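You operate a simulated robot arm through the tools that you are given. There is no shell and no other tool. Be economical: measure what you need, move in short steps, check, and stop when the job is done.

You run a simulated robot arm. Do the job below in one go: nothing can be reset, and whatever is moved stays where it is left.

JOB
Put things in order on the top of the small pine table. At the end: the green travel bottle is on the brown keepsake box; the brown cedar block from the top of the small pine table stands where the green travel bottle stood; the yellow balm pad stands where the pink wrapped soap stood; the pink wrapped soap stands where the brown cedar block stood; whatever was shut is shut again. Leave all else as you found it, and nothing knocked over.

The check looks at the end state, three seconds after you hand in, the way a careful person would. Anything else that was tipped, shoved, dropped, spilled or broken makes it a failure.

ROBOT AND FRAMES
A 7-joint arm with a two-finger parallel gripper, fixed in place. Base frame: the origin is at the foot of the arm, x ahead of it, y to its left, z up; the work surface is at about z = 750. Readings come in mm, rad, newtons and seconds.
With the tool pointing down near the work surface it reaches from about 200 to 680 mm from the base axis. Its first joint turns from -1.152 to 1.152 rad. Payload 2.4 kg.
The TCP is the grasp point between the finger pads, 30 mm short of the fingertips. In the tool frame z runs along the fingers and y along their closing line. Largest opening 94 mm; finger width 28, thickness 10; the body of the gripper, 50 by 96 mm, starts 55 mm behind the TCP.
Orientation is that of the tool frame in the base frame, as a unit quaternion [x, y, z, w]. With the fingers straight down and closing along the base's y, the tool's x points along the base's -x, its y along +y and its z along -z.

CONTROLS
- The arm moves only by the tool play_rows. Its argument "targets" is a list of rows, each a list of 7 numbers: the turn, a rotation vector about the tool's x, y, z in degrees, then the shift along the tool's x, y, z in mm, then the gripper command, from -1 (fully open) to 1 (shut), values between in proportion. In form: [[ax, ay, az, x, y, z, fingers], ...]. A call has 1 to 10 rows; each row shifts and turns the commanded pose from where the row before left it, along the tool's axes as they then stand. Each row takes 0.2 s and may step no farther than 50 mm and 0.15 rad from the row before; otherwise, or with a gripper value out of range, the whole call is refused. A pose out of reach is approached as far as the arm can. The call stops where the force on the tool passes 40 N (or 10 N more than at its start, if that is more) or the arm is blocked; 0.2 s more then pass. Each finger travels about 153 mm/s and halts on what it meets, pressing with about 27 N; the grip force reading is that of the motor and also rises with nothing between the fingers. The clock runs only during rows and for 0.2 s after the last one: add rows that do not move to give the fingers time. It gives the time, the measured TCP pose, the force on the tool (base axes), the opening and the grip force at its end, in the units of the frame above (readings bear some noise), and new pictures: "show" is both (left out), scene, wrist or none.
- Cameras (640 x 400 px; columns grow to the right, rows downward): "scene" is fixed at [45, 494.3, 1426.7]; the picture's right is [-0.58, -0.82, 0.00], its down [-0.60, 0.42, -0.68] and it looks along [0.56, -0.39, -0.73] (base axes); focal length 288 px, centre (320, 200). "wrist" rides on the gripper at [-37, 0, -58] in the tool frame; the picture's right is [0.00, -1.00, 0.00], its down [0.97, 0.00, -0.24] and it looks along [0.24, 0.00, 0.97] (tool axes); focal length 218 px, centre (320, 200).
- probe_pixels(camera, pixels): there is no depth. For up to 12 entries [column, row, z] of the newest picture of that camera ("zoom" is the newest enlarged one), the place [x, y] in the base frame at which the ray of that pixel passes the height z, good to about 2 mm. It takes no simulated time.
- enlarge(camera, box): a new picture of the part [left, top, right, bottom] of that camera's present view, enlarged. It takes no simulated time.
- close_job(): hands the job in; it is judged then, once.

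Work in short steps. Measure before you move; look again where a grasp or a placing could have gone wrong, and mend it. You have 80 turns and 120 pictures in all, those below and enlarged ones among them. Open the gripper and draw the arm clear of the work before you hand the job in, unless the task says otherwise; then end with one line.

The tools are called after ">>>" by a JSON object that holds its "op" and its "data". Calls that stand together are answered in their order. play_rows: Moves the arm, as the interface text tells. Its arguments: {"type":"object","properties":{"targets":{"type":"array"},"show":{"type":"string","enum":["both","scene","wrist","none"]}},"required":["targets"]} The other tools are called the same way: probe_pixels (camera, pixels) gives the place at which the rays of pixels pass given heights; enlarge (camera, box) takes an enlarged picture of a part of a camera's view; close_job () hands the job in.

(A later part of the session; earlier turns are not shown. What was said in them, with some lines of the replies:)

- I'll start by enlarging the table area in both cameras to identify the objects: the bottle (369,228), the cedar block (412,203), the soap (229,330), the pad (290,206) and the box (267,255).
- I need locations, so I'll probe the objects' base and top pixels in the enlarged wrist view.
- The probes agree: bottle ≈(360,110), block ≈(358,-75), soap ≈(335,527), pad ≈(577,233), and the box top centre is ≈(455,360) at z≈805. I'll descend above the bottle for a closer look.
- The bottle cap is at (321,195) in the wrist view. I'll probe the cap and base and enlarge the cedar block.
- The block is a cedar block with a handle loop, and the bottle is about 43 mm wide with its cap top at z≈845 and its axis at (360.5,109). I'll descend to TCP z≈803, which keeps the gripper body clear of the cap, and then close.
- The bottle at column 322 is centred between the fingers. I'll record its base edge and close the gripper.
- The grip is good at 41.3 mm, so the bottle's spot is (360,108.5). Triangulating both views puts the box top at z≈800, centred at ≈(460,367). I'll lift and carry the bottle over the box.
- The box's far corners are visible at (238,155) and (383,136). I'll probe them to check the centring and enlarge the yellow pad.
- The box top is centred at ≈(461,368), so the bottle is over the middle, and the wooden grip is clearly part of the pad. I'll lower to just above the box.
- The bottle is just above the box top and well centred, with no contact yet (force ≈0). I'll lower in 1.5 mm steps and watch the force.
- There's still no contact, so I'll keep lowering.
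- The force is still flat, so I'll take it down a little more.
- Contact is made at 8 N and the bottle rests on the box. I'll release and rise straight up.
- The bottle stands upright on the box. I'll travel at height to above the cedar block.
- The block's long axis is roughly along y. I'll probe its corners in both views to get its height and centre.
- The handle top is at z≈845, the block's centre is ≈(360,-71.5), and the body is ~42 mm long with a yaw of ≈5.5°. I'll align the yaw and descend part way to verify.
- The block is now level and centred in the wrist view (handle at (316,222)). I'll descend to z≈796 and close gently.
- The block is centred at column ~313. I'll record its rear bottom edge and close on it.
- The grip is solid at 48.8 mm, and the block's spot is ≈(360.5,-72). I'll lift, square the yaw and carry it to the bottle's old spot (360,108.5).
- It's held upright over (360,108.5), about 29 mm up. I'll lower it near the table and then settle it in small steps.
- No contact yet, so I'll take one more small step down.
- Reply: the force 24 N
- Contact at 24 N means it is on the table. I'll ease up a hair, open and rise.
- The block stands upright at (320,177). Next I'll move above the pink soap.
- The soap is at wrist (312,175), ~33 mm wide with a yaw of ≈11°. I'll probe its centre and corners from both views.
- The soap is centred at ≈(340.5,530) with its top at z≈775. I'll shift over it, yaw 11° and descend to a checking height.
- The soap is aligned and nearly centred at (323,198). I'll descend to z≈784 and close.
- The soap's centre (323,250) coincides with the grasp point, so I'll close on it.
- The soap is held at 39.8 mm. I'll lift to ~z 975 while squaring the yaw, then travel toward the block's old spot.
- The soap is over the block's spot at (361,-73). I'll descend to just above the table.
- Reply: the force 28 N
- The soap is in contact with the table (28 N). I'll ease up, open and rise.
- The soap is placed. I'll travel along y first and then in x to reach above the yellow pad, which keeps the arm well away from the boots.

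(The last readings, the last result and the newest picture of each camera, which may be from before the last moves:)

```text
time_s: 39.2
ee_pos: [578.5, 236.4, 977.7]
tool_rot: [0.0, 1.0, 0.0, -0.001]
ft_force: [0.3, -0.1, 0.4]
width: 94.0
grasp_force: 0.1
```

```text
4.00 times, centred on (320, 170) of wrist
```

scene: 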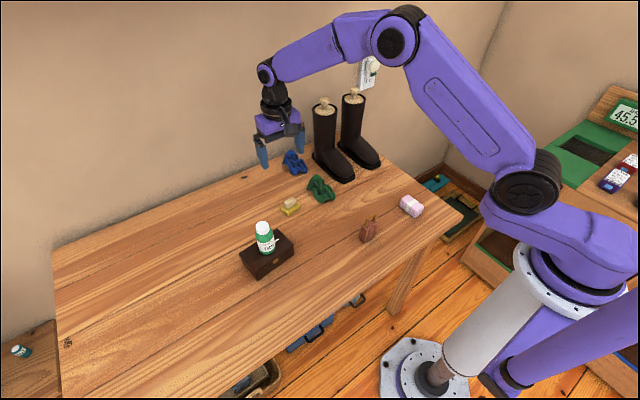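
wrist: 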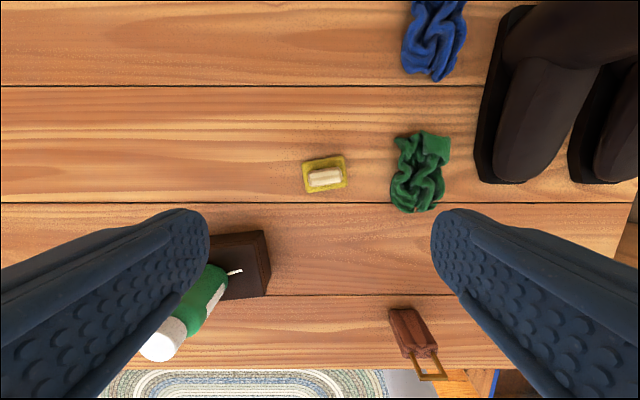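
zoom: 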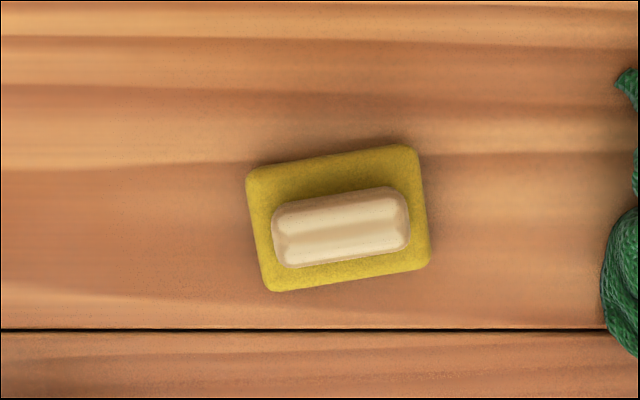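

The pad sits at wrist (325,175), tilted ≈8°, with the green cloth edge near column 390. I'll enlarge the scene view of it to get its heights.

>>> {"op": "enlarge", "data": {"camera": "scene", "box": [266, 186, 314, 222]}}

>>> {"op": "probe_pixels", "data": {"camera": "wrist", "pixels": [[325.5, 176.3, 780], [325.5, 176.3, 770], [301.7, 163, 760], [343.7, 156.3, 760], [347.5, 185.5, 760], [307, 192.5, 760], [390, 190, 760], [392, 150, 760]]}}

```text
11.11 times, centred on (290, 204) of scene
```

zoom: 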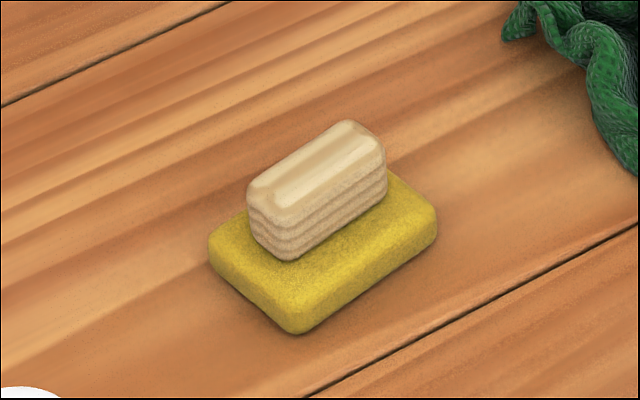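

```text
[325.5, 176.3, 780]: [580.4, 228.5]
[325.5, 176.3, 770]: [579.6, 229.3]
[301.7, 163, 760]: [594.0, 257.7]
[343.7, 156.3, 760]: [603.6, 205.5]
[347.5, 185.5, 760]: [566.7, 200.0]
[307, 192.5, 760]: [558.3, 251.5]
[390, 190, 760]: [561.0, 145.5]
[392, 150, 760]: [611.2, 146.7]
```

I'll probe the handle-top and pad-edge heights in the zoomed scene view to triangulate.

>>> {"op": "probe_pixels", "data": {"camera": "zoom", "pixels": [[317, 165, 790], [317, 165, 780], [317, 165, 770], [297, 332, 752], [436, 236, 752], [300, 305, 765], [209, 240, 765], [290, 258, 765], [278, 222, 785]]}}

```text
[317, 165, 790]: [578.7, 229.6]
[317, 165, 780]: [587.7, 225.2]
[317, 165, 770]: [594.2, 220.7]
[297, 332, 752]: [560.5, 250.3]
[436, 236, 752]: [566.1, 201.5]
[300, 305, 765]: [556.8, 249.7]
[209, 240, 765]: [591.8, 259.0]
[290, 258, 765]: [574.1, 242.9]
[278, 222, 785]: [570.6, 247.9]
```

The handle top is at z≈788, the pad top at ≈763, the centre at ≈(580,229), and the tilt at 9.5°. I'll align over it and descend part way.

>>> {"op": "play_rows", "data": {"targets": [[0, 0, 0, -2, -6.5, 0, -1], [0, 0, -5, 0, 0, 30, -1], [0, 0, -4.5, 0, 0, 30, -0.8], [0, 0, 0, 0, 0, 40, -0.8], [0, 0, 0, 0, 0, 0, -0.8], [0, 0, 0, 0, 0, 0, -0.8]], "show": "wrist"}}

```text
time_s: 40.6
ee_pos: [579.2, 226.8, 878.3]
tool_rot: [-0.082, 0.997, -0.001, 0.0]
ft_force: [0.6, -0.2, -0.2]
width: 84.5
grasp_force: 0.1
```

wrist: 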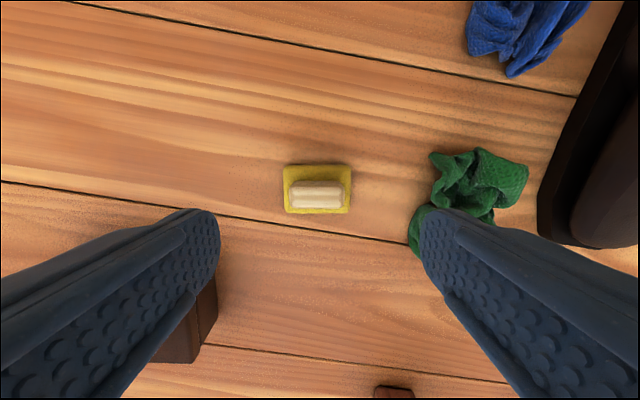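

The pad is aligned. Its centre is at (317,190) against an expected (320,192), so I'll nudge ~3 mm in x and 1.5 mm in y and descend to z≈796.

>>> {"op": "play_rows", "data": {"targets": [[0, 0, 0, -3, 1.5, 40, -0.8], [0, 0, 0, 0, 0, 30, -0.8], [0, 0, 0, 0, 0, 11, -0.8], [0, 0, 0, 0, 0, 0, -0.8], [0, 0, 0, 0, 0, 0, -0.8]], "show": "both"}}

```text
time_s: 41.8
ee_pos: [578.7, 229.6, 794.6]
tool_rot: [-0.082, 0.997, 0.0, 0.0]
ft_force: [-0.5, 0.0, 0.5]
width: 84.6
grasp_force: 0.0
```

scene: 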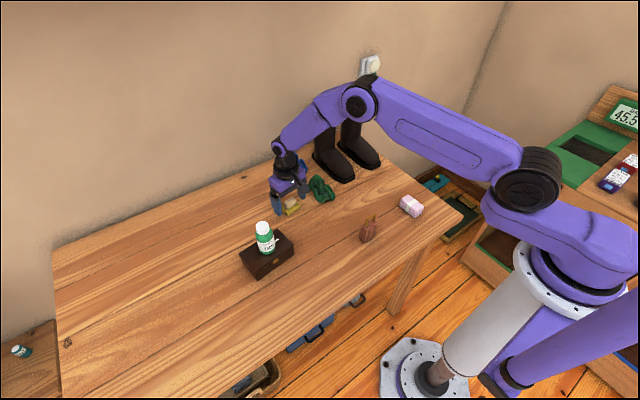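
wrist: 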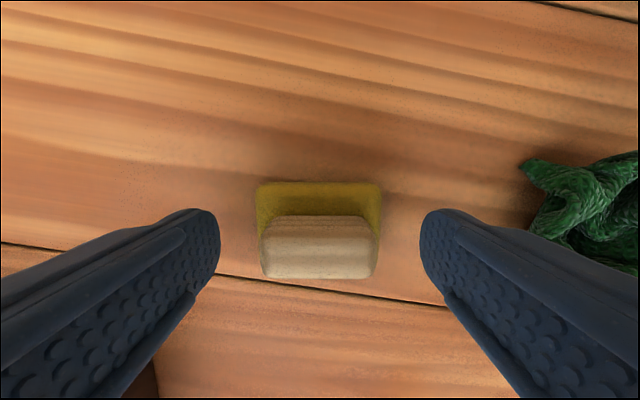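

The handle is centred at (319,247), matching the grasp point. I'll close and lift slightly.

>>> {"op": "play_rows", "data": {"targets": [[0, 0, 0, 0, 0, 0, 0], [0, 0, 0, 0, 0, 0, 0.4], [0, 0, 0, 0, 0, 0, 1], [0, 0, 0, 0, 0, 0, 1], [0, 0, 0, 0, 0, -25, 1], [0, 0, 0, 0, 0, 0, 1]], "show": "wrist"}}

```text
time_s: 43.2
ee_pos: [578.4, 228.1, 821.6]
tool_rot: [-0.083, 0.997, 0.001, -0.001]
ft_force: [0.1, -0.1, -0.8]
width: 54.0
grasp_force: 26.2
```

wrist: 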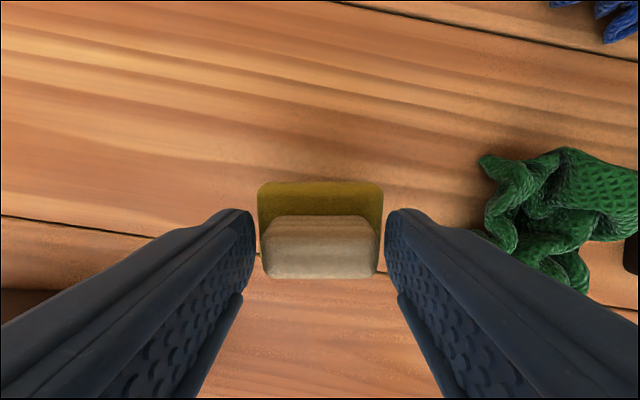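

The pad lifted with the gripper, but the 54 mm width suggests the fingertips hold only the top edge of the yellow pad. I'll set it back down and regrip about 9 mm deeper.

>>> {"op": "play_rows", "data": {"targets": [[0, 0, 0, 0, 0, 20, 1], [0, 0, 0, 0, 0, 4.5, 1], [0, 0, 0, 0, 0, 0, 1], [0, 0, 0, 0, 0, 0, 0], [0, 0, 0, 0, 0, 0, -0.6], [0, 0, 0, 0, 0, 9, -0.6], [0, 0, 0, 0, 0, 0, -0.6]], "show": "wrist"}}

```text
time_s: 44.8
ee_pos: [578.5, 229.9, 787.5]
tool_rot: [-0.083, 0.997, 0.001, 0.0]
ft_force: [-0.1, 0.1, 0.2]
width: 75.2
grasp_force: 0.1
```

wrist: 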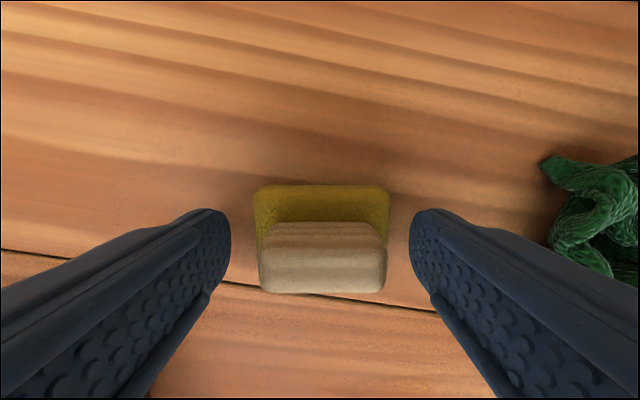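

The pad sits flat and centred again. I'll close at this lower height and lift.

>>> {"op": "play_rows", "data": {"targets": [[0, 0, 0, 0, 0, 0, 0.1], [0, 0, 0, 0, 0, 0, 1], [0, 0, 0, 0, 0, 0, 1], [0, 0, 0, 0, 0, -30, 1], [0, 0, 0, 0, 0, 0, 1]], "show": "both"}}

```text
time_s: 46.0
ee_pos: [577.7, 231.3, 818.6]
tool_rot: [-0.082, 0.997, 0.0, 0.001]
ft_force: [-0.4, 1.5, -0.3]
width: 53.9
grasp_force: 27.6
```

scene: 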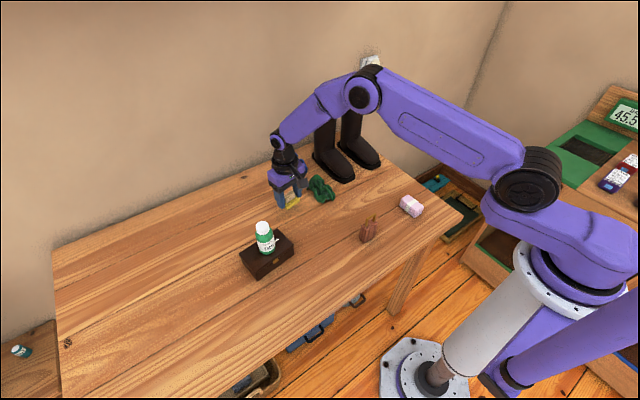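
wrist: 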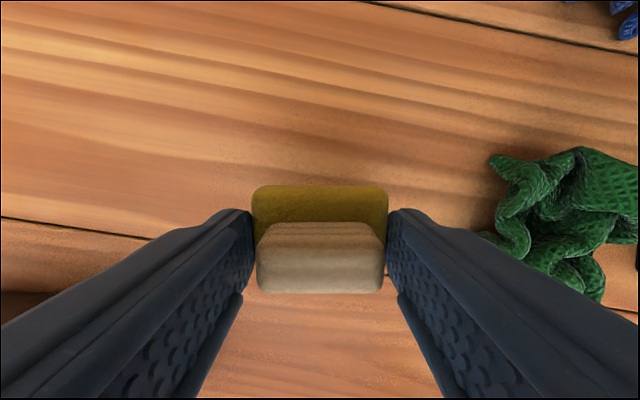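

The regrip holds firmly. I'll lift well up, square the yaw, and go x first and then y, so I don't pass over the bottle.

>>> {"op": "play_rows", "data": {"targets": [[0, 0, 0, 0, 0, -40, 1], [0, 0, 0, 0, 0, -40, 1], [0, 0, 5, 0, 0, -40, 1], [0, 0, 4.5, 0, 0, -40, 1], [0, 0, 0, 40, 0, 0, 1], [0, 0, 0, 40, 0, 0, 1], [0, 0, 0, 40, 0, 0, 1], [0, 0, 0, 40, 0, 0, 1], [0, 0, 0, 40, 0, 0, 1], [0, 0, 0, 40, 0, 0, 1]], "show": "none"}}

>>> {"op": "play_rows", "data": {"targets": [[0, 0, 0, 0, 43, 0, 1], [0, 0, 0, 0, 43, 0, 1], [0, 0, 0, 0, 43, 0, 1], [0, 0, 0, 0, 43, 0, 1], [0, 0, 0, 0, 43, 0, 1], [0, 0, 0, 0, 43, 0, 1], [0, 0, 0, 0, 43, 0, 1], [0, 0, 0, 0, 0, 0, 1], [0, 0, 0, 0, 0, 0, 1]], "show": "both"}}

```text
time_s: 48.2
ee_pos: [336.8, 230.0, 978.7]
tool_rot: [0.001, 1.0, 0.0, 0.001]
ft_force: [0.2, -0.2, 0.2]
width: 53.5
grasp_force: 27.1
```

```text
time_s: 50.2
ee_pos: [339.7, 531.8, 975.2]
tool_rot: [0.001, 1.0, 0.0, 0.0]
ft_force: [-0.5, -0.3, -0.3]
width: 53.7
grasp_force: 27.0
```

scene: 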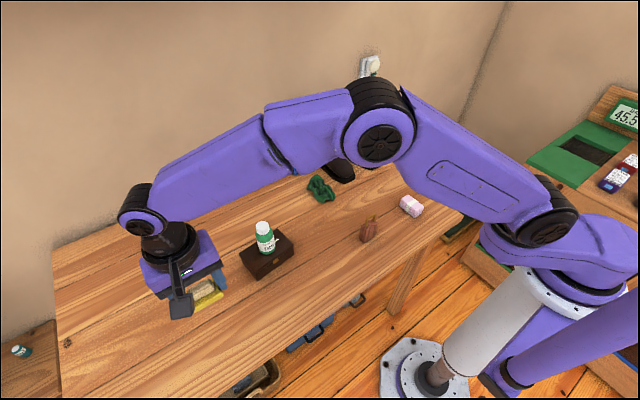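
wrist: 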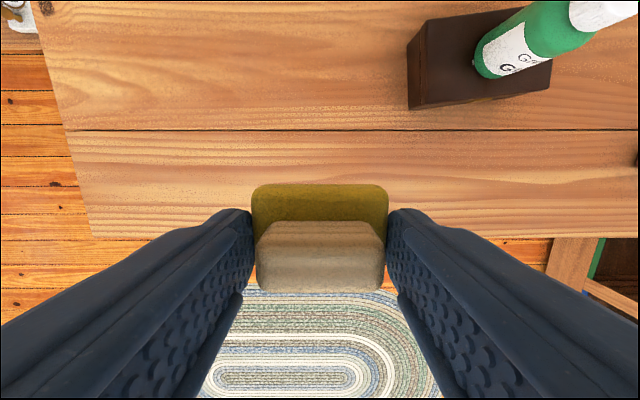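

I'm over the soap's old spot (340,531), so I'll descend to just above the table and settle in small steps.

>>> {"op": "play_rows", "data": {"targets": [[0, 0, 0, 0, 0, 45, 1], [0, 0, 0, 0, 0, 45, 1], [0, 0, 0, 0, 0, 45, 1], [0, 0, 0, 0, 0, 40, 1], [0, 0, 0, 0, 0, 11, 1], [0, 0, 0, 0, 0, 0, 1], [0, 0, 0, 0, 0, 1.5, 1], [0, 0, 0, 0, 0, 0, 1]], "show": "none"}}

```text
time_s: 52.0
ee_pos: [340.3, 530.3, 789.5]
tool_rot: [0.0, 1.0, 0.0, 0.0]
ft_force: [-0.5, -0.3, -0.2]
width: 54.0
grasp_force: 27.2
```

No contact yet, so I'll continue.

>>> {"op": "play_rows", "data": {"targets": [[0, 0, 0, 0, 0, 1.2, 1], [0, 0, 0, 0, 0, 1.2, 1], [0, 0, 0, 0, 0, 0, 1]], "show": "none"}}

```text
time_s: 52.8
ee_pos: [338.7, 531.5, 787.8]
tool_rot: [0.0, 1.0, 0.0, 0.0]
ft_force: [0.6, -0.4, 0.3]
width: 53.8
grasp_force: 27.6
```

There's still no force, so I'll lower a bit more.

>>> {"op": "play_rows", "data": {"targets": [[0, 0, 0, 0, 0, 1, 1], [0, 0, 0, 0, 0, 0, 1]], "show": "scene"}}

```text
time_s: 53.4
ee_pos: [339.7, 532.2, 787.2]
tool_rot: [-0.001, 1.0, 0.0, 0.001]
ft_force: [-1.2, -2.2, 11.1]
width: 53.7
grasp_force: 27.2
```

scene: 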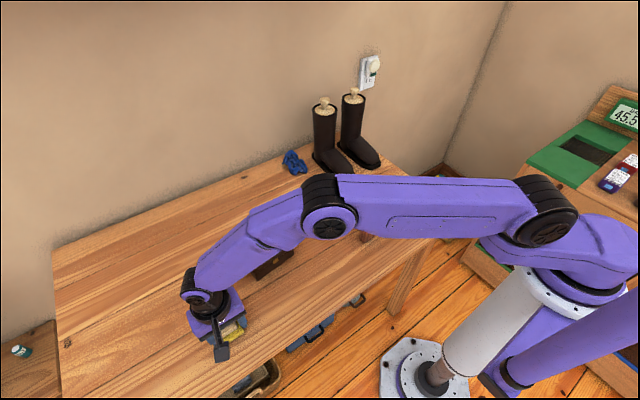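

Contact at 11 N. I'll open and rise clear.

>>> {"op": "play_rows", "data": {"targets": [[0, 0, 0, 0, 0, 0, -0.2], [0, 0, 0, 0, 0, 0, -0.6], [0, 0, 0, 0, 0, 0, -1], [0, 0, 0, 0, 0, -40, -1], [0, 0, 0, 0, 0, -50, -1], [0, 0, 0, 0, 0, -50, -1], [0, 0, 0, 0, 0, -50, -1], [0, 0, 0, 0, 0, 0, -1]], "show": "both"}}

```text
time_s: 55.2
ee_pos: [336.8, 531.2, 976.0]
tool_rot: [0.001, 1.0, 0.0, 0.0]
ft_force: [0.6, -0.2, -0.1]
width: 94.0
grasp_force: 0.1
```

scene: 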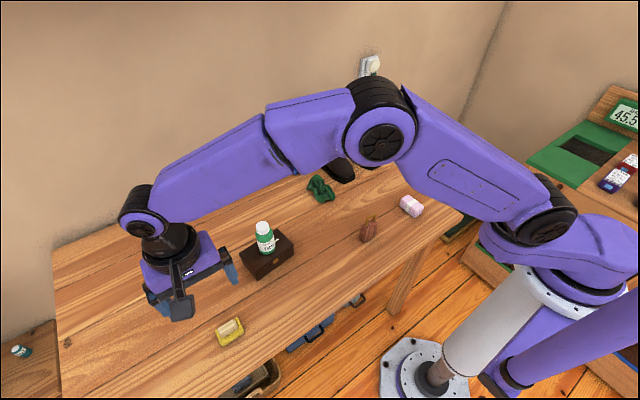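
wrist: 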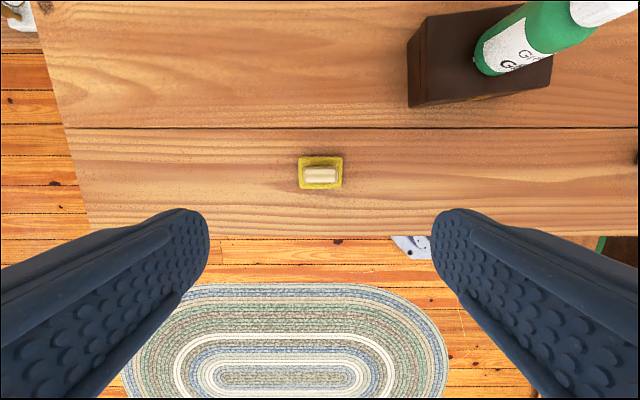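

The pad is placed. I'll draw the arm up and back to near its start pose for a final look.

>>> {"op": "play_rows", "data": {"targets": [[0, 0, 0, 0, 0, -45, -1], [0, 0, 0, 0, 0, -45, -1], [0, 0, 0, 0, 0, -45, -1], [0, 0, 0, -5, -45, -3, -1], [0, 0, 0, -5, -45, -3, -1], [0, 0, 0, -5, -45, -3, -1], [0, 0, 0, -5, -45, -3, -1], [0, 0, 0, -5, -45, -3, -1], [0, 0, 0, -5, -45, -3, -1]], "show": "none"}}

>>> {"op": "play_rows", "data": {"targets": [[0, 0, 0, -7, -45, 0, -1], [0, 0, 0, -7, -45, 0, -1], [0, 0, 0, -7, -45, 0, -1], [0, 0, 0, -7, -45, 0, -1], [0, 0, 0, -7, -45, 0, -1], [0, 0, 0, 0, 0, 0, -1]], "show": "both"}}

>>> {"op": "enlarge", "data": {"camera": "scene", "box": [200, 160, 460, 360]}}

```text
time_s: 57.2
ee_pos: [368.9, 259.2, 1131.3]
tool_rot: [0.001, 1.0, 0.0, 0.0]
ft_force: [0.2, 0.1, 0.0]
width: 94.3
grasp_force: 0.0
```

```text
time_s: 58.6
ee_pos: [404.5, 35.2, 1127.2]
tool_rot: [-0.001, 1.0, 0.0, -0.001]
ft_force: [0.4, 0.0, 1.0]
width: 94.0
grasp_force: 0.1
```

scene: 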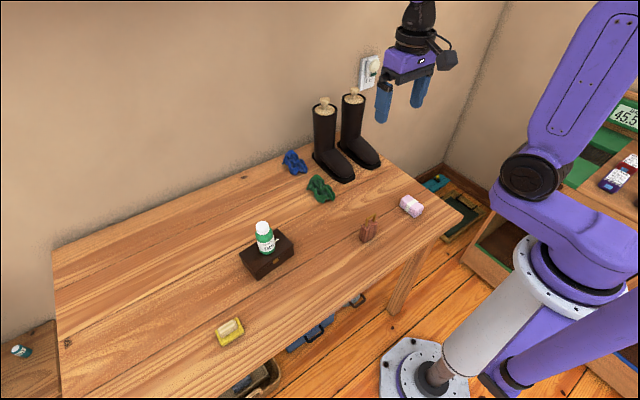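
wrist: 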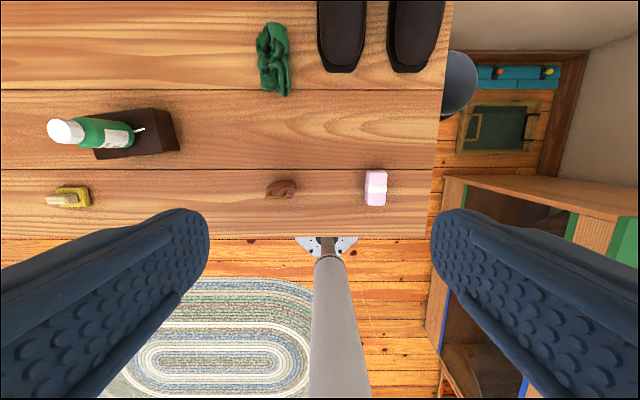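

```text
2.00 times, centred on (330, 260) of scene
```

zoom: 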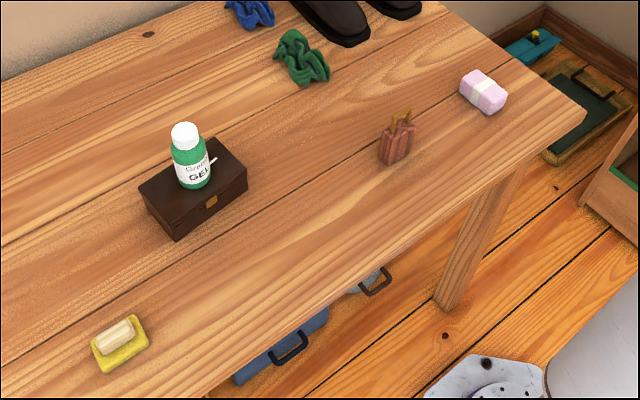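

The bottle is upright on the shut box, and the block, soap and pad are in their new spots. The cloths and boots are where they were and the arm is clear with the gripper open, so I'm handing in.

>>> {"op": "close_job", "data": {}}

```text
The job is handed in.
```

The job is handed in: the bottle is on the keepsake box, which stayed shut; the cedar block, soap and balm pad are in their new places, and nothing was knocked over.
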